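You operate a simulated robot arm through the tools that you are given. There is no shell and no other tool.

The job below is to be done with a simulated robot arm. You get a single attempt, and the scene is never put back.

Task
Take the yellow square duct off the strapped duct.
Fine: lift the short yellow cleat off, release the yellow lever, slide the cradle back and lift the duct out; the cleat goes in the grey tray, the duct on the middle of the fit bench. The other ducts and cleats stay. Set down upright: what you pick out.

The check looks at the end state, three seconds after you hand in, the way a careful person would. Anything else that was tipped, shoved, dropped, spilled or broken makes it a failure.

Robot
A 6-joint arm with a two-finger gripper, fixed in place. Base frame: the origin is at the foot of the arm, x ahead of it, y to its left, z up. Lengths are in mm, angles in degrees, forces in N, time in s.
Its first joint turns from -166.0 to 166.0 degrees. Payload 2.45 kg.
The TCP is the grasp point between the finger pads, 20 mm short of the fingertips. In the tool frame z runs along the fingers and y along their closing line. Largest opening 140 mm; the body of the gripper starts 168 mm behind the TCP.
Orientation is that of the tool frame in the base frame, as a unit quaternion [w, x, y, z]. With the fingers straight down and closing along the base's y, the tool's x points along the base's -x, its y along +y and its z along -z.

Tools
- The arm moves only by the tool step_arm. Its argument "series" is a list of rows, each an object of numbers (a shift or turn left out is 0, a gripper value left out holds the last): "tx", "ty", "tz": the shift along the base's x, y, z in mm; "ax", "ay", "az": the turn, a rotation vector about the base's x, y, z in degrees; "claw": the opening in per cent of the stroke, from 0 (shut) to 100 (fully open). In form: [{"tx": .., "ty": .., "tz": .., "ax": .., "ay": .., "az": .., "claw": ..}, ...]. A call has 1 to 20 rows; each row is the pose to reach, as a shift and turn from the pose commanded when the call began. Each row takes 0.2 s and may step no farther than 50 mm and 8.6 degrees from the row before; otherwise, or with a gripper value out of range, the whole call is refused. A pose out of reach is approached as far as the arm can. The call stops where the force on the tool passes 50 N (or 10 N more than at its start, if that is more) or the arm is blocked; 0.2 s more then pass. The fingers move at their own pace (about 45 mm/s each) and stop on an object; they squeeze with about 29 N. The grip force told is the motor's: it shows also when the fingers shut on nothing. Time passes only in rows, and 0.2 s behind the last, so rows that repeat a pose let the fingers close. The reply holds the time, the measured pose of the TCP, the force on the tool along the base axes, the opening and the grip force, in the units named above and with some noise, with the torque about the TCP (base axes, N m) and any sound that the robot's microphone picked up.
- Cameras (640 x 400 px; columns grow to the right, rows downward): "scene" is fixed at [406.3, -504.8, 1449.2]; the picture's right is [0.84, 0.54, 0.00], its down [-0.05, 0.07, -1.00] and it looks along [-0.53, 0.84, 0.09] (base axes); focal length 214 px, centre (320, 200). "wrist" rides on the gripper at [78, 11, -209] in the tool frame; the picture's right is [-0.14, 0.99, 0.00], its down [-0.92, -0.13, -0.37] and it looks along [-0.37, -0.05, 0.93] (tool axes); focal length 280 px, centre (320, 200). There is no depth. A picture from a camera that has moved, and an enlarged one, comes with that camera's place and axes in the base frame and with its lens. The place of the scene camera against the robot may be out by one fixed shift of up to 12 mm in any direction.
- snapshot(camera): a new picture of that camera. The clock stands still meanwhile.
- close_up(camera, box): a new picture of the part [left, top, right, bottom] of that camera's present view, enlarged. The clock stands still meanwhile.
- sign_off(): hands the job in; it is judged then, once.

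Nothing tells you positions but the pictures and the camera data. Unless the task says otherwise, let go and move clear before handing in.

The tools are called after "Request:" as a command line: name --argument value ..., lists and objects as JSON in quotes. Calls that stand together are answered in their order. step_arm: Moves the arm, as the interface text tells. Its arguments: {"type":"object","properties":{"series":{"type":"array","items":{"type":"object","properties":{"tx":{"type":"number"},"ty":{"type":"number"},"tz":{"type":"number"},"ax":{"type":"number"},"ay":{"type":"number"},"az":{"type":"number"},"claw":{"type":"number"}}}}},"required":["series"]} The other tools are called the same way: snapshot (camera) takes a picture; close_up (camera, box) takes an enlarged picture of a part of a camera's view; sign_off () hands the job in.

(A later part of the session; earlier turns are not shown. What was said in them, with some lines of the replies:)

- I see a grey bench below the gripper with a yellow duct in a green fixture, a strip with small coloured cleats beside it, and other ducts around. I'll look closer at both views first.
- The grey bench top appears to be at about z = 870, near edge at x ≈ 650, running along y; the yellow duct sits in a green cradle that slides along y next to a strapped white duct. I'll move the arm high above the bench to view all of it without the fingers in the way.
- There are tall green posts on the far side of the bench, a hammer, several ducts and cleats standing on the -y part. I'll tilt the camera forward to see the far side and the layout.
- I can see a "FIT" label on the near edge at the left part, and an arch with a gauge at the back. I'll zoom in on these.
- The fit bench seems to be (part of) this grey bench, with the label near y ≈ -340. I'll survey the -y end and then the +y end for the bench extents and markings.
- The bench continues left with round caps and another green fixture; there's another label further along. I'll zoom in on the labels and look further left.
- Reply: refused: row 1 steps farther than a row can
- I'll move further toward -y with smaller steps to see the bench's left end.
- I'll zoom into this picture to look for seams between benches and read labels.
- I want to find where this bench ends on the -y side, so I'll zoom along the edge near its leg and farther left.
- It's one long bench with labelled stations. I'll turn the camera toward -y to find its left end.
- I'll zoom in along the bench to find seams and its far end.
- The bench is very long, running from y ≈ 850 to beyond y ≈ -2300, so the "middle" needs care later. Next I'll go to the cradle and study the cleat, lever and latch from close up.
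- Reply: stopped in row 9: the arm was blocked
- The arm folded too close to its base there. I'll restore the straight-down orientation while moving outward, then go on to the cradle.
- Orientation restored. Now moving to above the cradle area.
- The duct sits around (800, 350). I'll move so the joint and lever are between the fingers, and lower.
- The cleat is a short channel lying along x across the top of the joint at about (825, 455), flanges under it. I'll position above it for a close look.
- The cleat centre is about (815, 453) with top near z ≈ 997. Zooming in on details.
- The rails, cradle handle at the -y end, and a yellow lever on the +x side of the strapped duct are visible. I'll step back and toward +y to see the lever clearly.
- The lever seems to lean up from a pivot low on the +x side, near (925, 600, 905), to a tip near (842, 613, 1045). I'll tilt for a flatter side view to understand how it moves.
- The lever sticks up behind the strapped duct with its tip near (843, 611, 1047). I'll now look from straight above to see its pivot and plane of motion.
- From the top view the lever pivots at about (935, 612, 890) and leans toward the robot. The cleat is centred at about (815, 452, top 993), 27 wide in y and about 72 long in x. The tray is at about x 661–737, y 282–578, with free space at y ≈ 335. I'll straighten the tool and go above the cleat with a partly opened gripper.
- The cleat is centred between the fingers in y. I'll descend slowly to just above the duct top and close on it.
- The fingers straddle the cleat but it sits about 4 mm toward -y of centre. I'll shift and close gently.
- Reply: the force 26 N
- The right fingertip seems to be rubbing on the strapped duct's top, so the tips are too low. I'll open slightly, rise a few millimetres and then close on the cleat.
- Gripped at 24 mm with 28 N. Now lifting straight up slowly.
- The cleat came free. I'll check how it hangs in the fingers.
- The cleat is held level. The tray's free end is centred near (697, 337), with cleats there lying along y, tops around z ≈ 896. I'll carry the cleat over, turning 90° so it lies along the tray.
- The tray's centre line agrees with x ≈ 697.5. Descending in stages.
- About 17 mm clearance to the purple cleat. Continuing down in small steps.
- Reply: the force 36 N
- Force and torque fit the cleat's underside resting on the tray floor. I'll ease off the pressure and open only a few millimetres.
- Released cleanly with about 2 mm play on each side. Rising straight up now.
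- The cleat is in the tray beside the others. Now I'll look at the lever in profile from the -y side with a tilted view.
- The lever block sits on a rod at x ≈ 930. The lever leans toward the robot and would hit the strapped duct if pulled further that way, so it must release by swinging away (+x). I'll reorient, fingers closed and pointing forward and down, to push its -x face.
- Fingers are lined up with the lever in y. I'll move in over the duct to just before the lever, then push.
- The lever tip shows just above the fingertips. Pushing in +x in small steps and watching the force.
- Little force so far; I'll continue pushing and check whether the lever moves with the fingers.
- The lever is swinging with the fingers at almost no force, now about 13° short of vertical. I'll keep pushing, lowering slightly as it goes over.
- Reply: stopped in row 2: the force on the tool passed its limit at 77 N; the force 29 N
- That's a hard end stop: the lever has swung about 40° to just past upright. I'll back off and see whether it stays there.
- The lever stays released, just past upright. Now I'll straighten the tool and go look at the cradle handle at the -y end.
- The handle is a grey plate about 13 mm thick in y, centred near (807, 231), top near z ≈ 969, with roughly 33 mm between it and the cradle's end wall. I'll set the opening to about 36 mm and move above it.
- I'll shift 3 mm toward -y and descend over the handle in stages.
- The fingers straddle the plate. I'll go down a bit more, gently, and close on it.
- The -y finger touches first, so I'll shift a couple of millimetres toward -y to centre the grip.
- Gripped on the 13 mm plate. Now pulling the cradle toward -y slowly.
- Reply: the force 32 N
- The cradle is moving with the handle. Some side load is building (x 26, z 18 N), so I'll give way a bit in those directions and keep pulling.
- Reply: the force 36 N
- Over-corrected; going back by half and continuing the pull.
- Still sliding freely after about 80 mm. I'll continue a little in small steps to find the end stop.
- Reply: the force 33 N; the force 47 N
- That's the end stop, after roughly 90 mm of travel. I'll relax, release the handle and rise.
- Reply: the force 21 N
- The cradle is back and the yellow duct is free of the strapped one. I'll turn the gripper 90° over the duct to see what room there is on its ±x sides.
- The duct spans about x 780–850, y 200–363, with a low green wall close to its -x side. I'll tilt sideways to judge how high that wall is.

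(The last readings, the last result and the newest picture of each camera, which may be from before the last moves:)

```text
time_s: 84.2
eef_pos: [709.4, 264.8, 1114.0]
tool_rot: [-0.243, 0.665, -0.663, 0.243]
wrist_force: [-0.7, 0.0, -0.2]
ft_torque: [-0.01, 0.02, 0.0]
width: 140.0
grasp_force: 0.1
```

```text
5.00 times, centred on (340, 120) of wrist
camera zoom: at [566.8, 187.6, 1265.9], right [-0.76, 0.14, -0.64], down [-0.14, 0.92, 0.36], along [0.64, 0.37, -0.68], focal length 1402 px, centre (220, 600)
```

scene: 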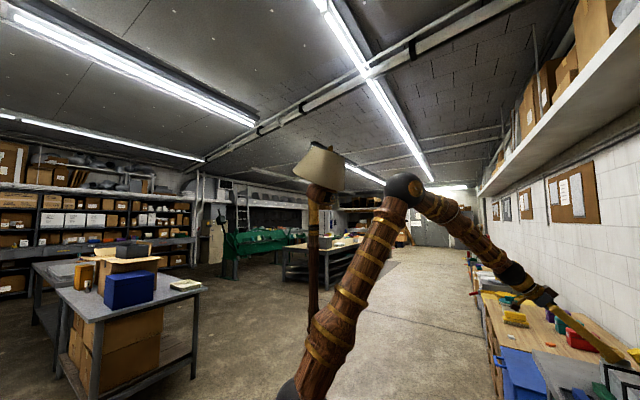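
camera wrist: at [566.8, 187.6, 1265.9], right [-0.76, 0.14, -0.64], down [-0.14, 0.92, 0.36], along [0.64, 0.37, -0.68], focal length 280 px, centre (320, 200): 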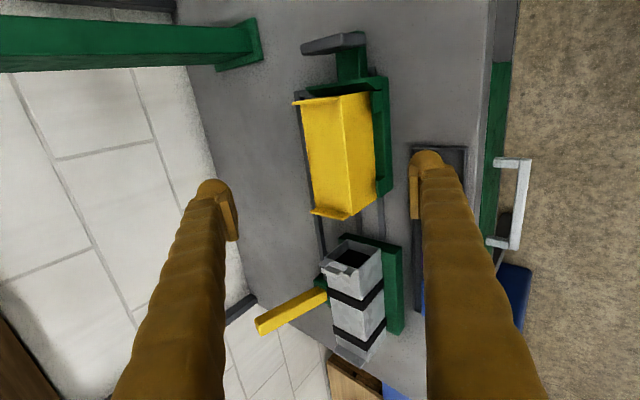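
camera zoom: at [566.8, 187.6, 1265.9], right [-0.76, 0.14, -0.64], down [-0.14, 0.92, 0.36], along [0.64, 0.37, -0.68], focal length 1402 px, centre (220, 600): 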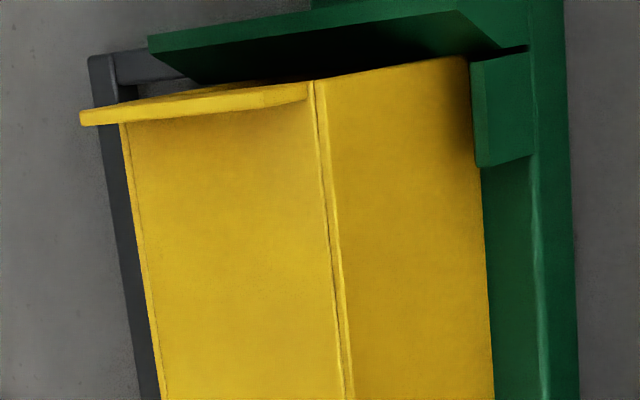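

The wall on the -x side is very low, with only small tabs at the bottom, so the fingers can grip the duct's upper sides at mid-length. I'll straighten up over the duct centre, about (815, 281).

Request:
step_arm --series '[{"ay": 8, "tx": 20, "ty": 4}, {"ay": 16, "tx": 40, "ty": 8}, {"ay": 24, "tx": 60, "ty": 12}, {"ay": 32, "tx": 80, "ty": 15}, {"ay": 40, "tx": 100, "ty": 16, "claw": 75}, {"ay": 40, "tx": 105, "ty": 16, "tz": -20}, {"ay": 40, "tx": 105, "ty": 16, "tz": -20}]'

Request:
snapshot --camera "wrist"

Request:
close_up --camera "wrist" --box '[220, 80, 420, 260]'

```text
time_s: 85.8
eef_pos: [815.8, 281.2, 1093.9]
tool_rot: [-0.002, 0.707, -0.707, 0.0]
wrist_force: [-0.2, -0.8, 0.8]
ft_torque: [0.0, 0.02, -0.01]
width: 104.8
grasp_force: 0.1
```

```text
taken
camera wrist: at [803.3, 203.7, 1301.8], right [-0.99, 0.14, 0.0], down [0.12, 0.92, 0.37], along [0.05, 0.37, -0.93], focal length 280 px, centre (320, 200)
```

wrist: 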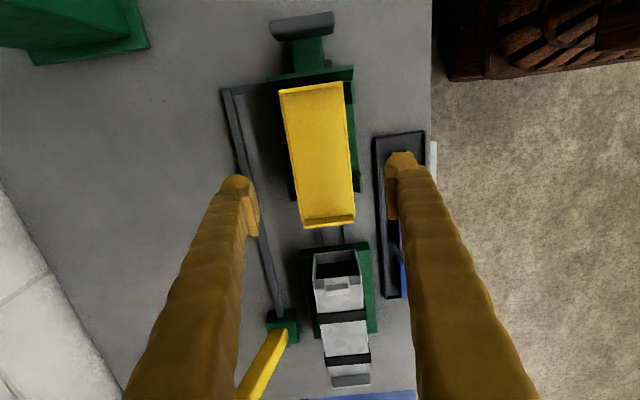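

```text
2.22 times, centred on (320, 170) of wrist
camera zoom: at [803.3, 203.7, 1301.8], right [-0.99, 0.14, 0.0], down [0.12, 0.92, 0.37], along [0.05, 0.37, -0.93], focal length 623 px, centre (320, 267)
```

zoom: 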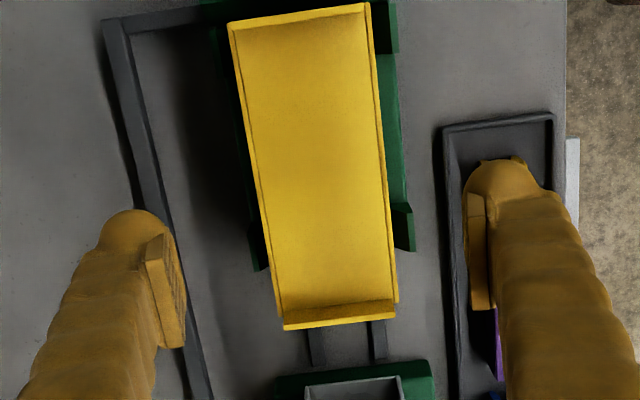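

The duct is centred at about (815.5, 283). Descending beside it.

Request:
step_arm --series '[{"ty": 2, "tz": -35}, {"ty": 2, "tz": -70}, {"ty": 2, "tz": -95}, {"ty": 2, "tz": -105}, {"ty": 2, "tz": -105}]'

Request:
close_up --camera "wrist" --box '[200, 80, 440, 290]'

```text
time_s: 87.0
eef_pos: [814.1, 285.6, 989.3]
tool_rot: [-0.003, 0.708, -0.706, 0.001]
wrist_force: [-0.5, -0.6, -0.9]
ft_torque: [0.0, -0.01, -0.03]
width: 105.2
grasp_force: 0.1
```

```text
1.90 times, centred on (320, 185) of wrist
camera zoom: at [802.3, 207.5, 1196.7], right [-0.99, 0.14, 0.0], down [0.12, 0.92, 0.37], along [0.05, 0.37, -0.93], focal length 534 px, centre (320, 229)
```

zoom: 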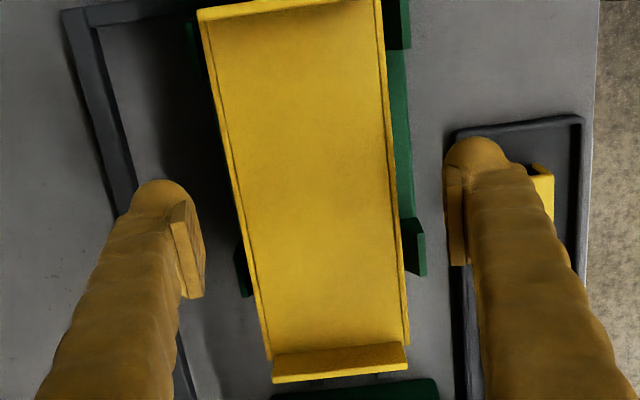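

Well centred. Going down to grip depth and closing.

Request:
step_arm --series '[{"tz": -12, "claw": 65}, {"tz": -24}, {"tz": -34}, {"tz": -34}]'

Request:
step_arm --series '[{"claw": 56}, {"claw": 50}, {"claw": 46}, {"claw": 44}, {"claw": 44}, {"claw": 44}]'

Request:
close_up --camera "wrist" --box '[200, 80, 440, 290]'

```text
time_s: 88.0
eef_pos: [813.9, 286.1, 953.6]
tool_rot: [-0.003, 0.707, -0.707, 0.002]
wrist_force: [-0.7, 0.4, 0.2]
ft_torque: [-0.01, 0.0, 0.04]
width: 90.9
grasp_force: 0.0
```

```text
time_s: 89.3
eef_pos: [813.8, 284.0, 953.0]
tool_rot: [0.002, -0.707, 0.707, -0.001]
wrist_force: [0.6, 0.4, 0.0]
ft_torque: [-0.02, 0.02, 0.04]
width: 74.5
grasp_force: 29.1
```

```text
1.90 times, centred on (320, 185) of wrist
camera zoom: at [802.8, 207.5, 1161.9], right [-0.99, 0.14, 0.0], down [0.12, 0.92, 0.37], along [0.05, 0.37, -0.93], focal length 534 px, centre (320, 229)
```

zoom: 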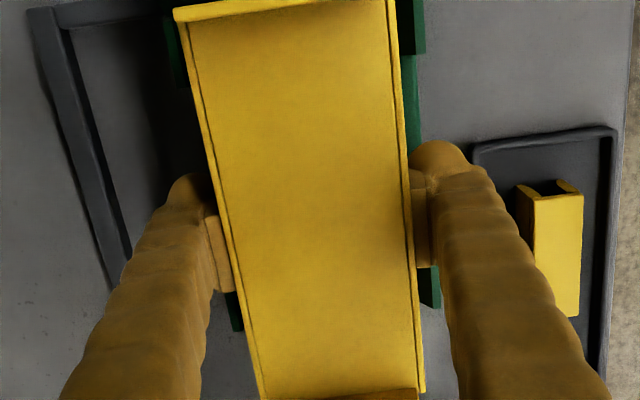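

Gripped at 74.5 mm width with 29 N. Lifting straight up slowly.

Request:
step_arm --series '[{"tz": 2, "claw": 40}, {"tz": 5}, {"tz": 10}, {"tz": 18}, {"tz": 28}, {"tz": 40}, {"tz": 40}]'

Request:
snapshot --camera "wrist"

```text
time_s: 91.0
eef_pos: [815.5, 283.9, 995.7]
tool_rot: [-0.001, 0.707, -0.707, 0.001]
wrist_force: [-0.5, -0.4, -2.9]
ft_torque: [0.03, -0.01, -0.04]
width: 74.8
grasp_force: 29.0
```

```text
taken
camera wrist: at [804.4, 206.3, 1203.1], right [-0.99, 0.14, 0.0], down [0.12, 0.92, 0.37], along [0.05, 0.37, -0.93], focal length 280 px, centre (320, 200)
```

wrist: 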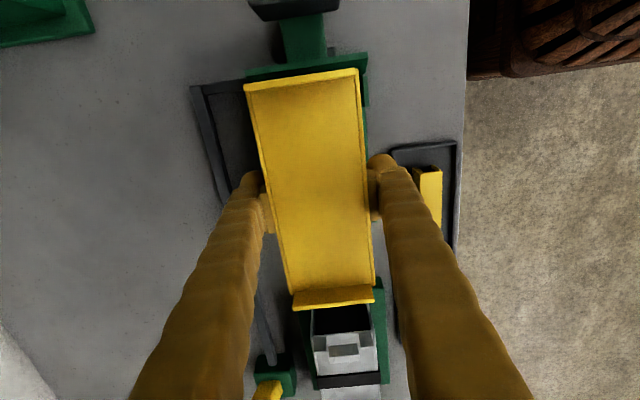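

The duct is free and hangs balanced (about 3 N). Raising to clear the cradle and handle, then carrying it to the clear middle area of the bench.

Request:
step_arm --series '[{"tz": 25}, {"tz": 55}, {"tz": 85}, {"tz": 110}, {"tz": 110, "ty": -35, "tx": 4}, {"tz": 110, "ty": -75, "tx": 8}, {"tz": 110, "ty": -115, "tx": 12}, {"tz": 110, "ty": -155, "tx": 17}, {"tz": 110, "ty": -195, "tx": 21}, {"tz": 110, "ty": -235, "tx": 26}, {"tz": 110, "ty": -275, "tx": 30}, {"tz": 110, "ty": -305, "tx": 35}, {"tz": 110, "ty": -320, "tx": 35}, {"tz": 110, "ty": -320, "tx": 35}]'

Request:
snapshot --camera "wrist"

Request:
snapshot --camera "scene"

```text
time_s: 94.0
eef_pos: [849.9, -36.3, 1103.0]
tool_rot: [-0.002, 0.708, -0.706, -0.001]
wrist_force: [-0.1, 0.5, -1.8]
ft_torque: [0.0, 0.03, -0.01]
width: 74.5
grasp_force: 28.6
```

```text
taken
camera wrist: at [838.5, -114.6, 1311.9], right [-0.99, 0.14, 0.0], down [0.12, 0.92, 0.37], along [0.05, 0.37, -0.93], focal length 280 px, centre (320, 200)
```

wrist: 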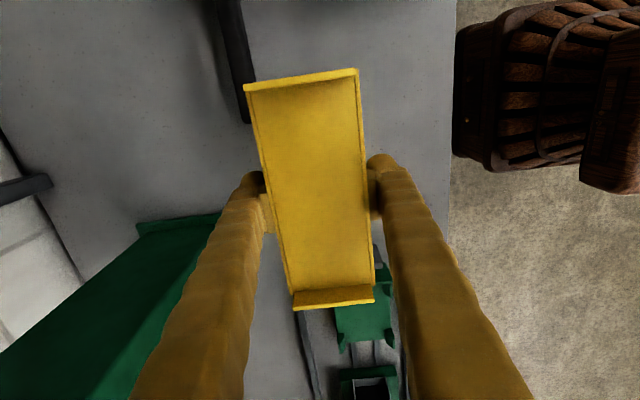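

```text
taken
```

scene: 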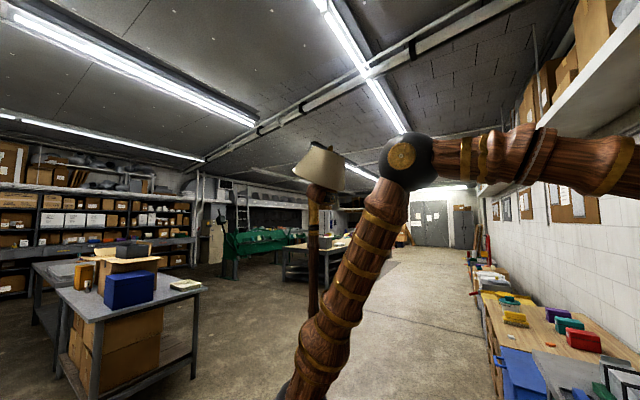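

The clear patch between the green duct, hammer and cradle handle is centred near (850, -40), well inside the bench and right in front of the arm. Descending there.

Request:
step_arm --series '[{"tz": -40, "ty": -2}, {"tz": -80, "ty": -2}, {"tz": -115, "ty": -2}, {"tz": -140, "ty": -2}, {"tz": -150, "ty": -2}, {"tz": -150, "ty": -2}]'

Request:
snapshot --camera "wrist"

```text
time_s: 95.3
eef_pos: [850.9, -36.0, 954.8]
tool_rot: [-0.003, 0.708, -0.706, 0.001]
wrist_force: [0.4, -0.3, -2.8]
ft_torque: [0.0, -0.01, -0.02]
width: 74.5
grasp_force: 28.7
```

```text
taken
camera wrist: at [839.0, -114.7, 1162.6], right [-0.99, 0.14, 0.0], down [0.12, 0.92, 0.37], along [0.05, 0.37, -0.93], focal length 280 px, centre (320, 200)
```

wrist: 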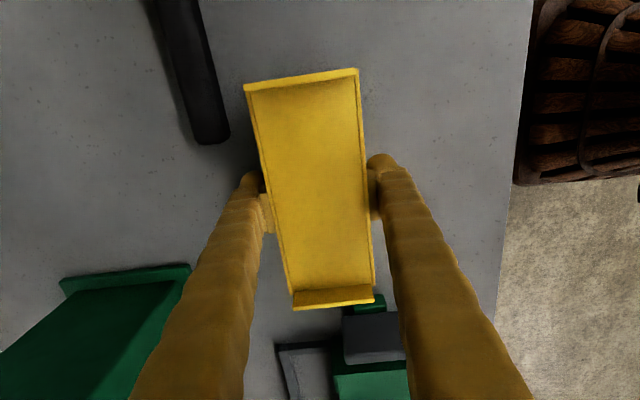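

Clear all round. Continuing down in small steps until contact.

Request:
step_arm --series '[{"tz": -5}, {"tz": -10}, {"tz": -14}, {"tz": -17}, {"tz": -20}]'

```text
time_s: 96.5
eef_pos: [849.7, -36.6, 936.6]
tool_rot: [-0.002, 0.708, -0.707, 0.001]
wrist_force: [-0.5, -0.5, -3.2]
ft_torque: [0.01, -0.03, -0.01]
width: 74.6
grasp_force: 28.6
```

Request:
step_arm --series '[{"tz": -2}, {"tz": -4}, {"tz": -6}, {"tz": -8}]'

```text
time_s: 97.5
eef_pos: [852.2, -38.3, 928.2]
tool_rot: [-0.002, 0.708, -0.707, 0.0]
wrist_force: [-1.2, 0.0, -1.9]
ft_torque: [-0.02, -0.02, 0.0]
width: 74.5
grasp_force: 28.9
```

Request:
step_arm --series '[{"tz": -1.5}, {"tz": -3}, {"tz": -4.5}]'

```text
time_s: 98.3
eef_pos: [849.6, -37.7, 924.5]
tool_rot: [-0.002, 0.708, -0.706, 0.001]
wrist_force: [-5.9, -3.4, 15.0]
ft_torque: [-0.16, 0.4, 0.03]
width: 74.3
grasp_force: 29.4
```

Contact with the bench at TCP z ≈ 924, as expected. I'll ease the pressure and release gently.

Request:
step_arm --series '[{"tz": 0.6}, {"tz": 1}, {"tz": 1}]'

Request:
step_arm --series '[{"claw": 55}, {"claw": 58}, {"claw": 62}, {"claw": 64}, {"claw": 64}]'

Request:
snapshot --camera "wrist"

```text
time_s: 99.2
eef_pos: [849.5, -37.2, 923.3]
tool_rot: [-0.003, 0.708, -0.706, 0.002]
wrist_force: [5.0, -4.4, 13.8]
ft_torque: [0.03, 0.02, -0.04]
width: 74.7
grasp_force: 28.6
```

```text
time_s: 100.3
eef_pos: [850.0, -36.4, 923.5]
tool_rot: [-0.003, 0.707, -0.707, 0.001]
wrist_force: [0.4, 0.6, 0.1]
ft_torque: [0.0, 0.01, 0.05]
width: 89.6
grasp_force: 0.0
```

```text
taken
camera wrist: at [837.8, -114.9, 1131.4], right [-0.99, 0.14, 0.0], down [0.12, 0.92, 0.37], along [0.05, 0.37, -0.93], focal length 280 px, centre (320, 200)
```

wrist: 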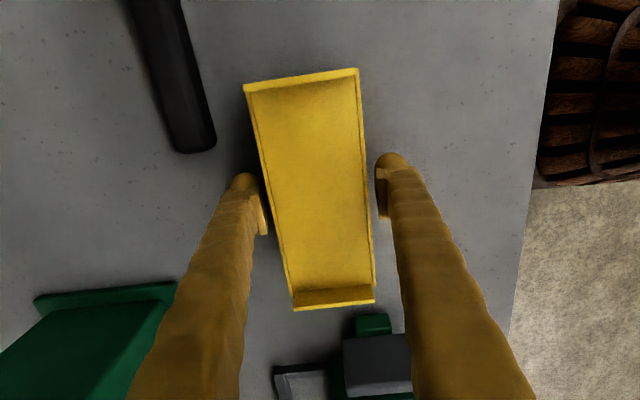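

The duct is standing on the bench and both fingers are clear of it. Rising straight up now.

Request:
step_arm --series '[{"tz": 10}, {"tz": 30}, {"tz": 70}, {"tz": 115}, {"tz": 160}, {"tz": 205}, {"tz": 250}, {"tz": 290}, {"tz": 290}]'

Request:
snapshot --camera "wrist"

```text
time_s: 102.3
eef_pos: [848.1, -36.1, 1212.8]
tool_rot: [-0.002, 0.708, -0.707, 0.001]
wrist_force: [-0.4, 0.4, -0.4]
ft_torque: [0.01, 0.0, -0.02]
width: 89.6
grasp_force: 0.2
```

```text
taken
camera wrist: at [837.3, -113.8, 1421.2], right [-0.99, 0.14, 0.0], down [0.12, 0.92, 0.37], along [0.05, 0.37, -0.93], focal length 280 px, centre (320, 200)
```

wrist: 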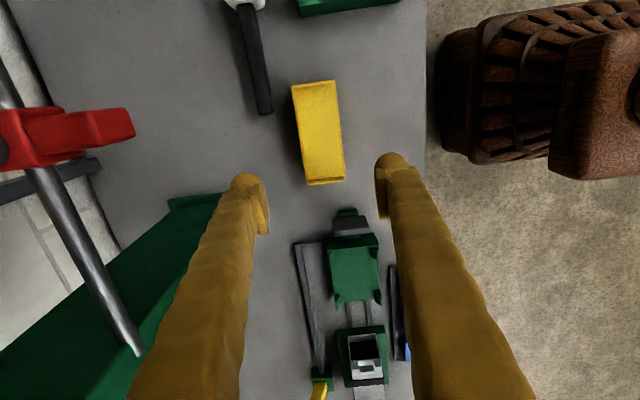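

The duct sits squarely on the bench. I'll back off toward the robot, away from the arch's slider, and take overview pictures to verify everything.

Request:
step_arm --series '[{"tx": -40, "tz": 10}, {"tx": -80, "tz": 20}, {"tx": -120, "tz": 40}, {"tx": -160, "tz": 60}, {"tx": -190, "tz": 80}, {"tx": -200, "tz": 100, "az": -8}, {"tx": -200, "tz": 100, "az": -16}, {"tx": -200, "tz": 100, "az": -24}, {"tx": -200, "tz": 100, "az": -32}, {"tx": -200, "tz": 100, "az": -40}, {"tx": -200, "tz": 100, "az": -48}, {"tx": -200, "tz": 100, "az": -56}, {"tx": -200, "tz": 100, "az": -64}, {"tx": -200, "tz": 100, "az": -72}, {"tx": -200, "tz": 100, "az": -80}, {"tx": -200, "tz": 100, "az": -88}, {"tx": -200, "tz": 100, "az": -90}, {"tx": -200, "tz": 100, "az": -90}]'

Request:
snapshot --camera "wrist"

```text
time_s: 106.2
eef_pos: [649.6, -36.7, 1312.8]
tool_rot: [0.001, -0.001, 1.0, -0.003]
wrist_force: [-1.3, -0.6, 1.3]
ft_torque: [0.02, 0.02, 0.01]
width: 89.7
grasp_force: 0.1
```

```text
taken
camera wrist: at [570.7, -24.8, 1521.2], right [0.14, 0.99, 0.0], down [0.92, -0.12, 0.37], along [0.37, -0.05, -0.93], focal length 280 px, centre (320, 200)
```

wrist: 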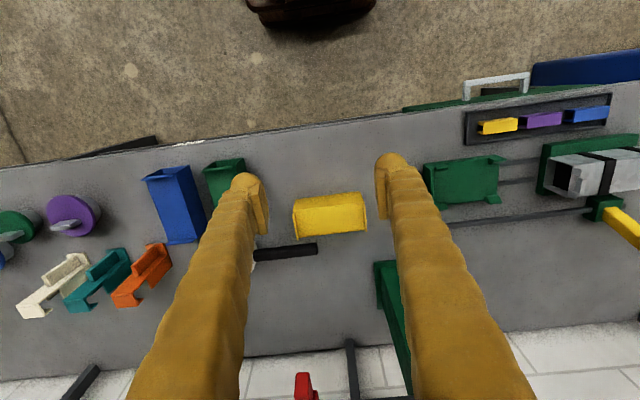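

Everything looks in place; I'll zoom in on the duct, tray and fixture to verify.

Request:
close_up --camera "wrist" --box '[240, 150, 400, 280]'

Request:
close_up --camera "wrist" --box '[420, 60, 640, 260]'

Request:
close_up --camera "wrist" --box '[0, 130, 330, 330]'

```text
3.08 times, centred on (320, 215) of wrist
camera zoom: at [570.7, -24.8, 1521.2], right [0.14, 0.99, 0.0], down [0.92, -0.12, 0.37], along [0.37, -0.05, -0.93], focal length 863 px, centre (320, 154)
```

zoom: 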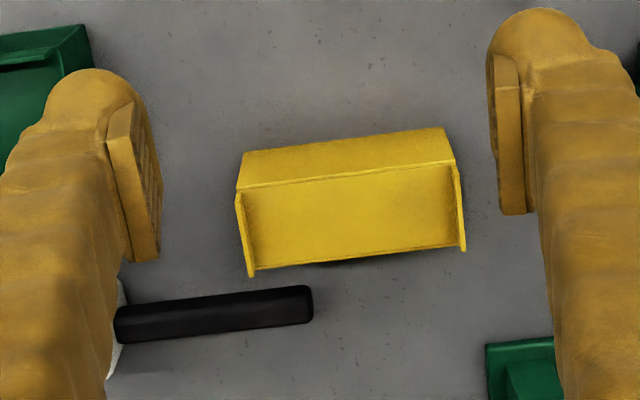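

```text
2.00 times, centred on (530, 160) of wrist
camera zoom: at [570.7, -24.8, 1521.2], right [0.14, 0.99, 0.0], down [0.92, -0.12, 0.37], along [0.37, -0.05, -0.93], focal length 561 px, centre (-100, 280)
```

zoom: 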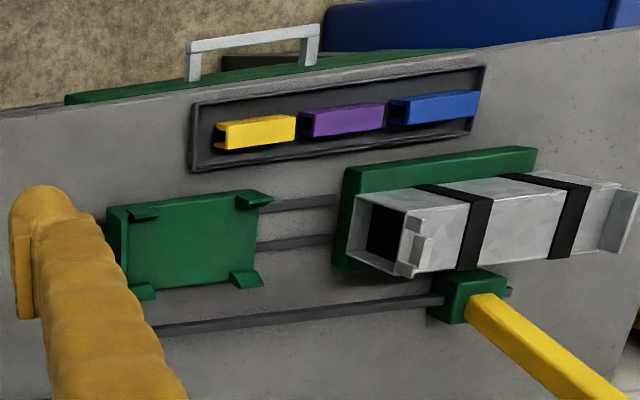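

```text
1.94 times, centred on (165, 230) of wrist
camera zoom: at [570.7, -24.8, 1521.2], right [0.14, 0.99, 0.0], down [0.92, -0.12, 0.37], along [0.37, -0.05, -0.93], focal length 544 px, centre (621, 142)
```

zoom: 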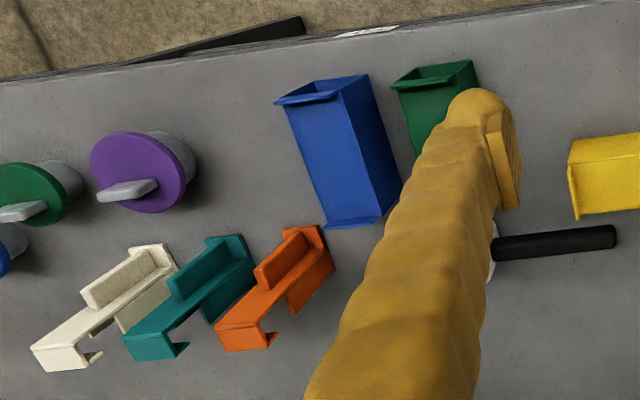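

The handover state looks right. The yellow cleat lies in the grey tray next to the purple and blue ones. The lever is released, the cradle is back, and the strapped duct is unmoved. The yellow duct sits upright on the open middle of the fit bench, and the gripper is clear. The middle spot is my reading: I saw no mark on the bench, and its exact centre looked out of reach. I'm handing in now.

Request:
sign_off

```text
The job is handed in.
```

I handed the job in with the yellow duct off the strapped duct and standing upright on the fit bench. I don't know yet whether it passed the check.

- **Cleat:** the short yellow cleat lies in the grey tray, alongside the purple and blue ones.
- **Lever:** pushed away from the robot to its end stop, and it stayed there when I backed off.
- **Cradle:** slid back about 90 mm to its stop.
- **Duct:** it is at about x 850, y -40, in the clear space between the green duct and the cradle handle. The gripper has let go and moved clear.
- **Everything else:** in the last pictures, nothing else looked tipped or out of place.

**Least certain:** whether that spot counts as the middle of the fit bench. The bench has no mark for its middle, and it runs so far to the arm's right that its true centre looked out of reach. I chose the open area in front of the arm.
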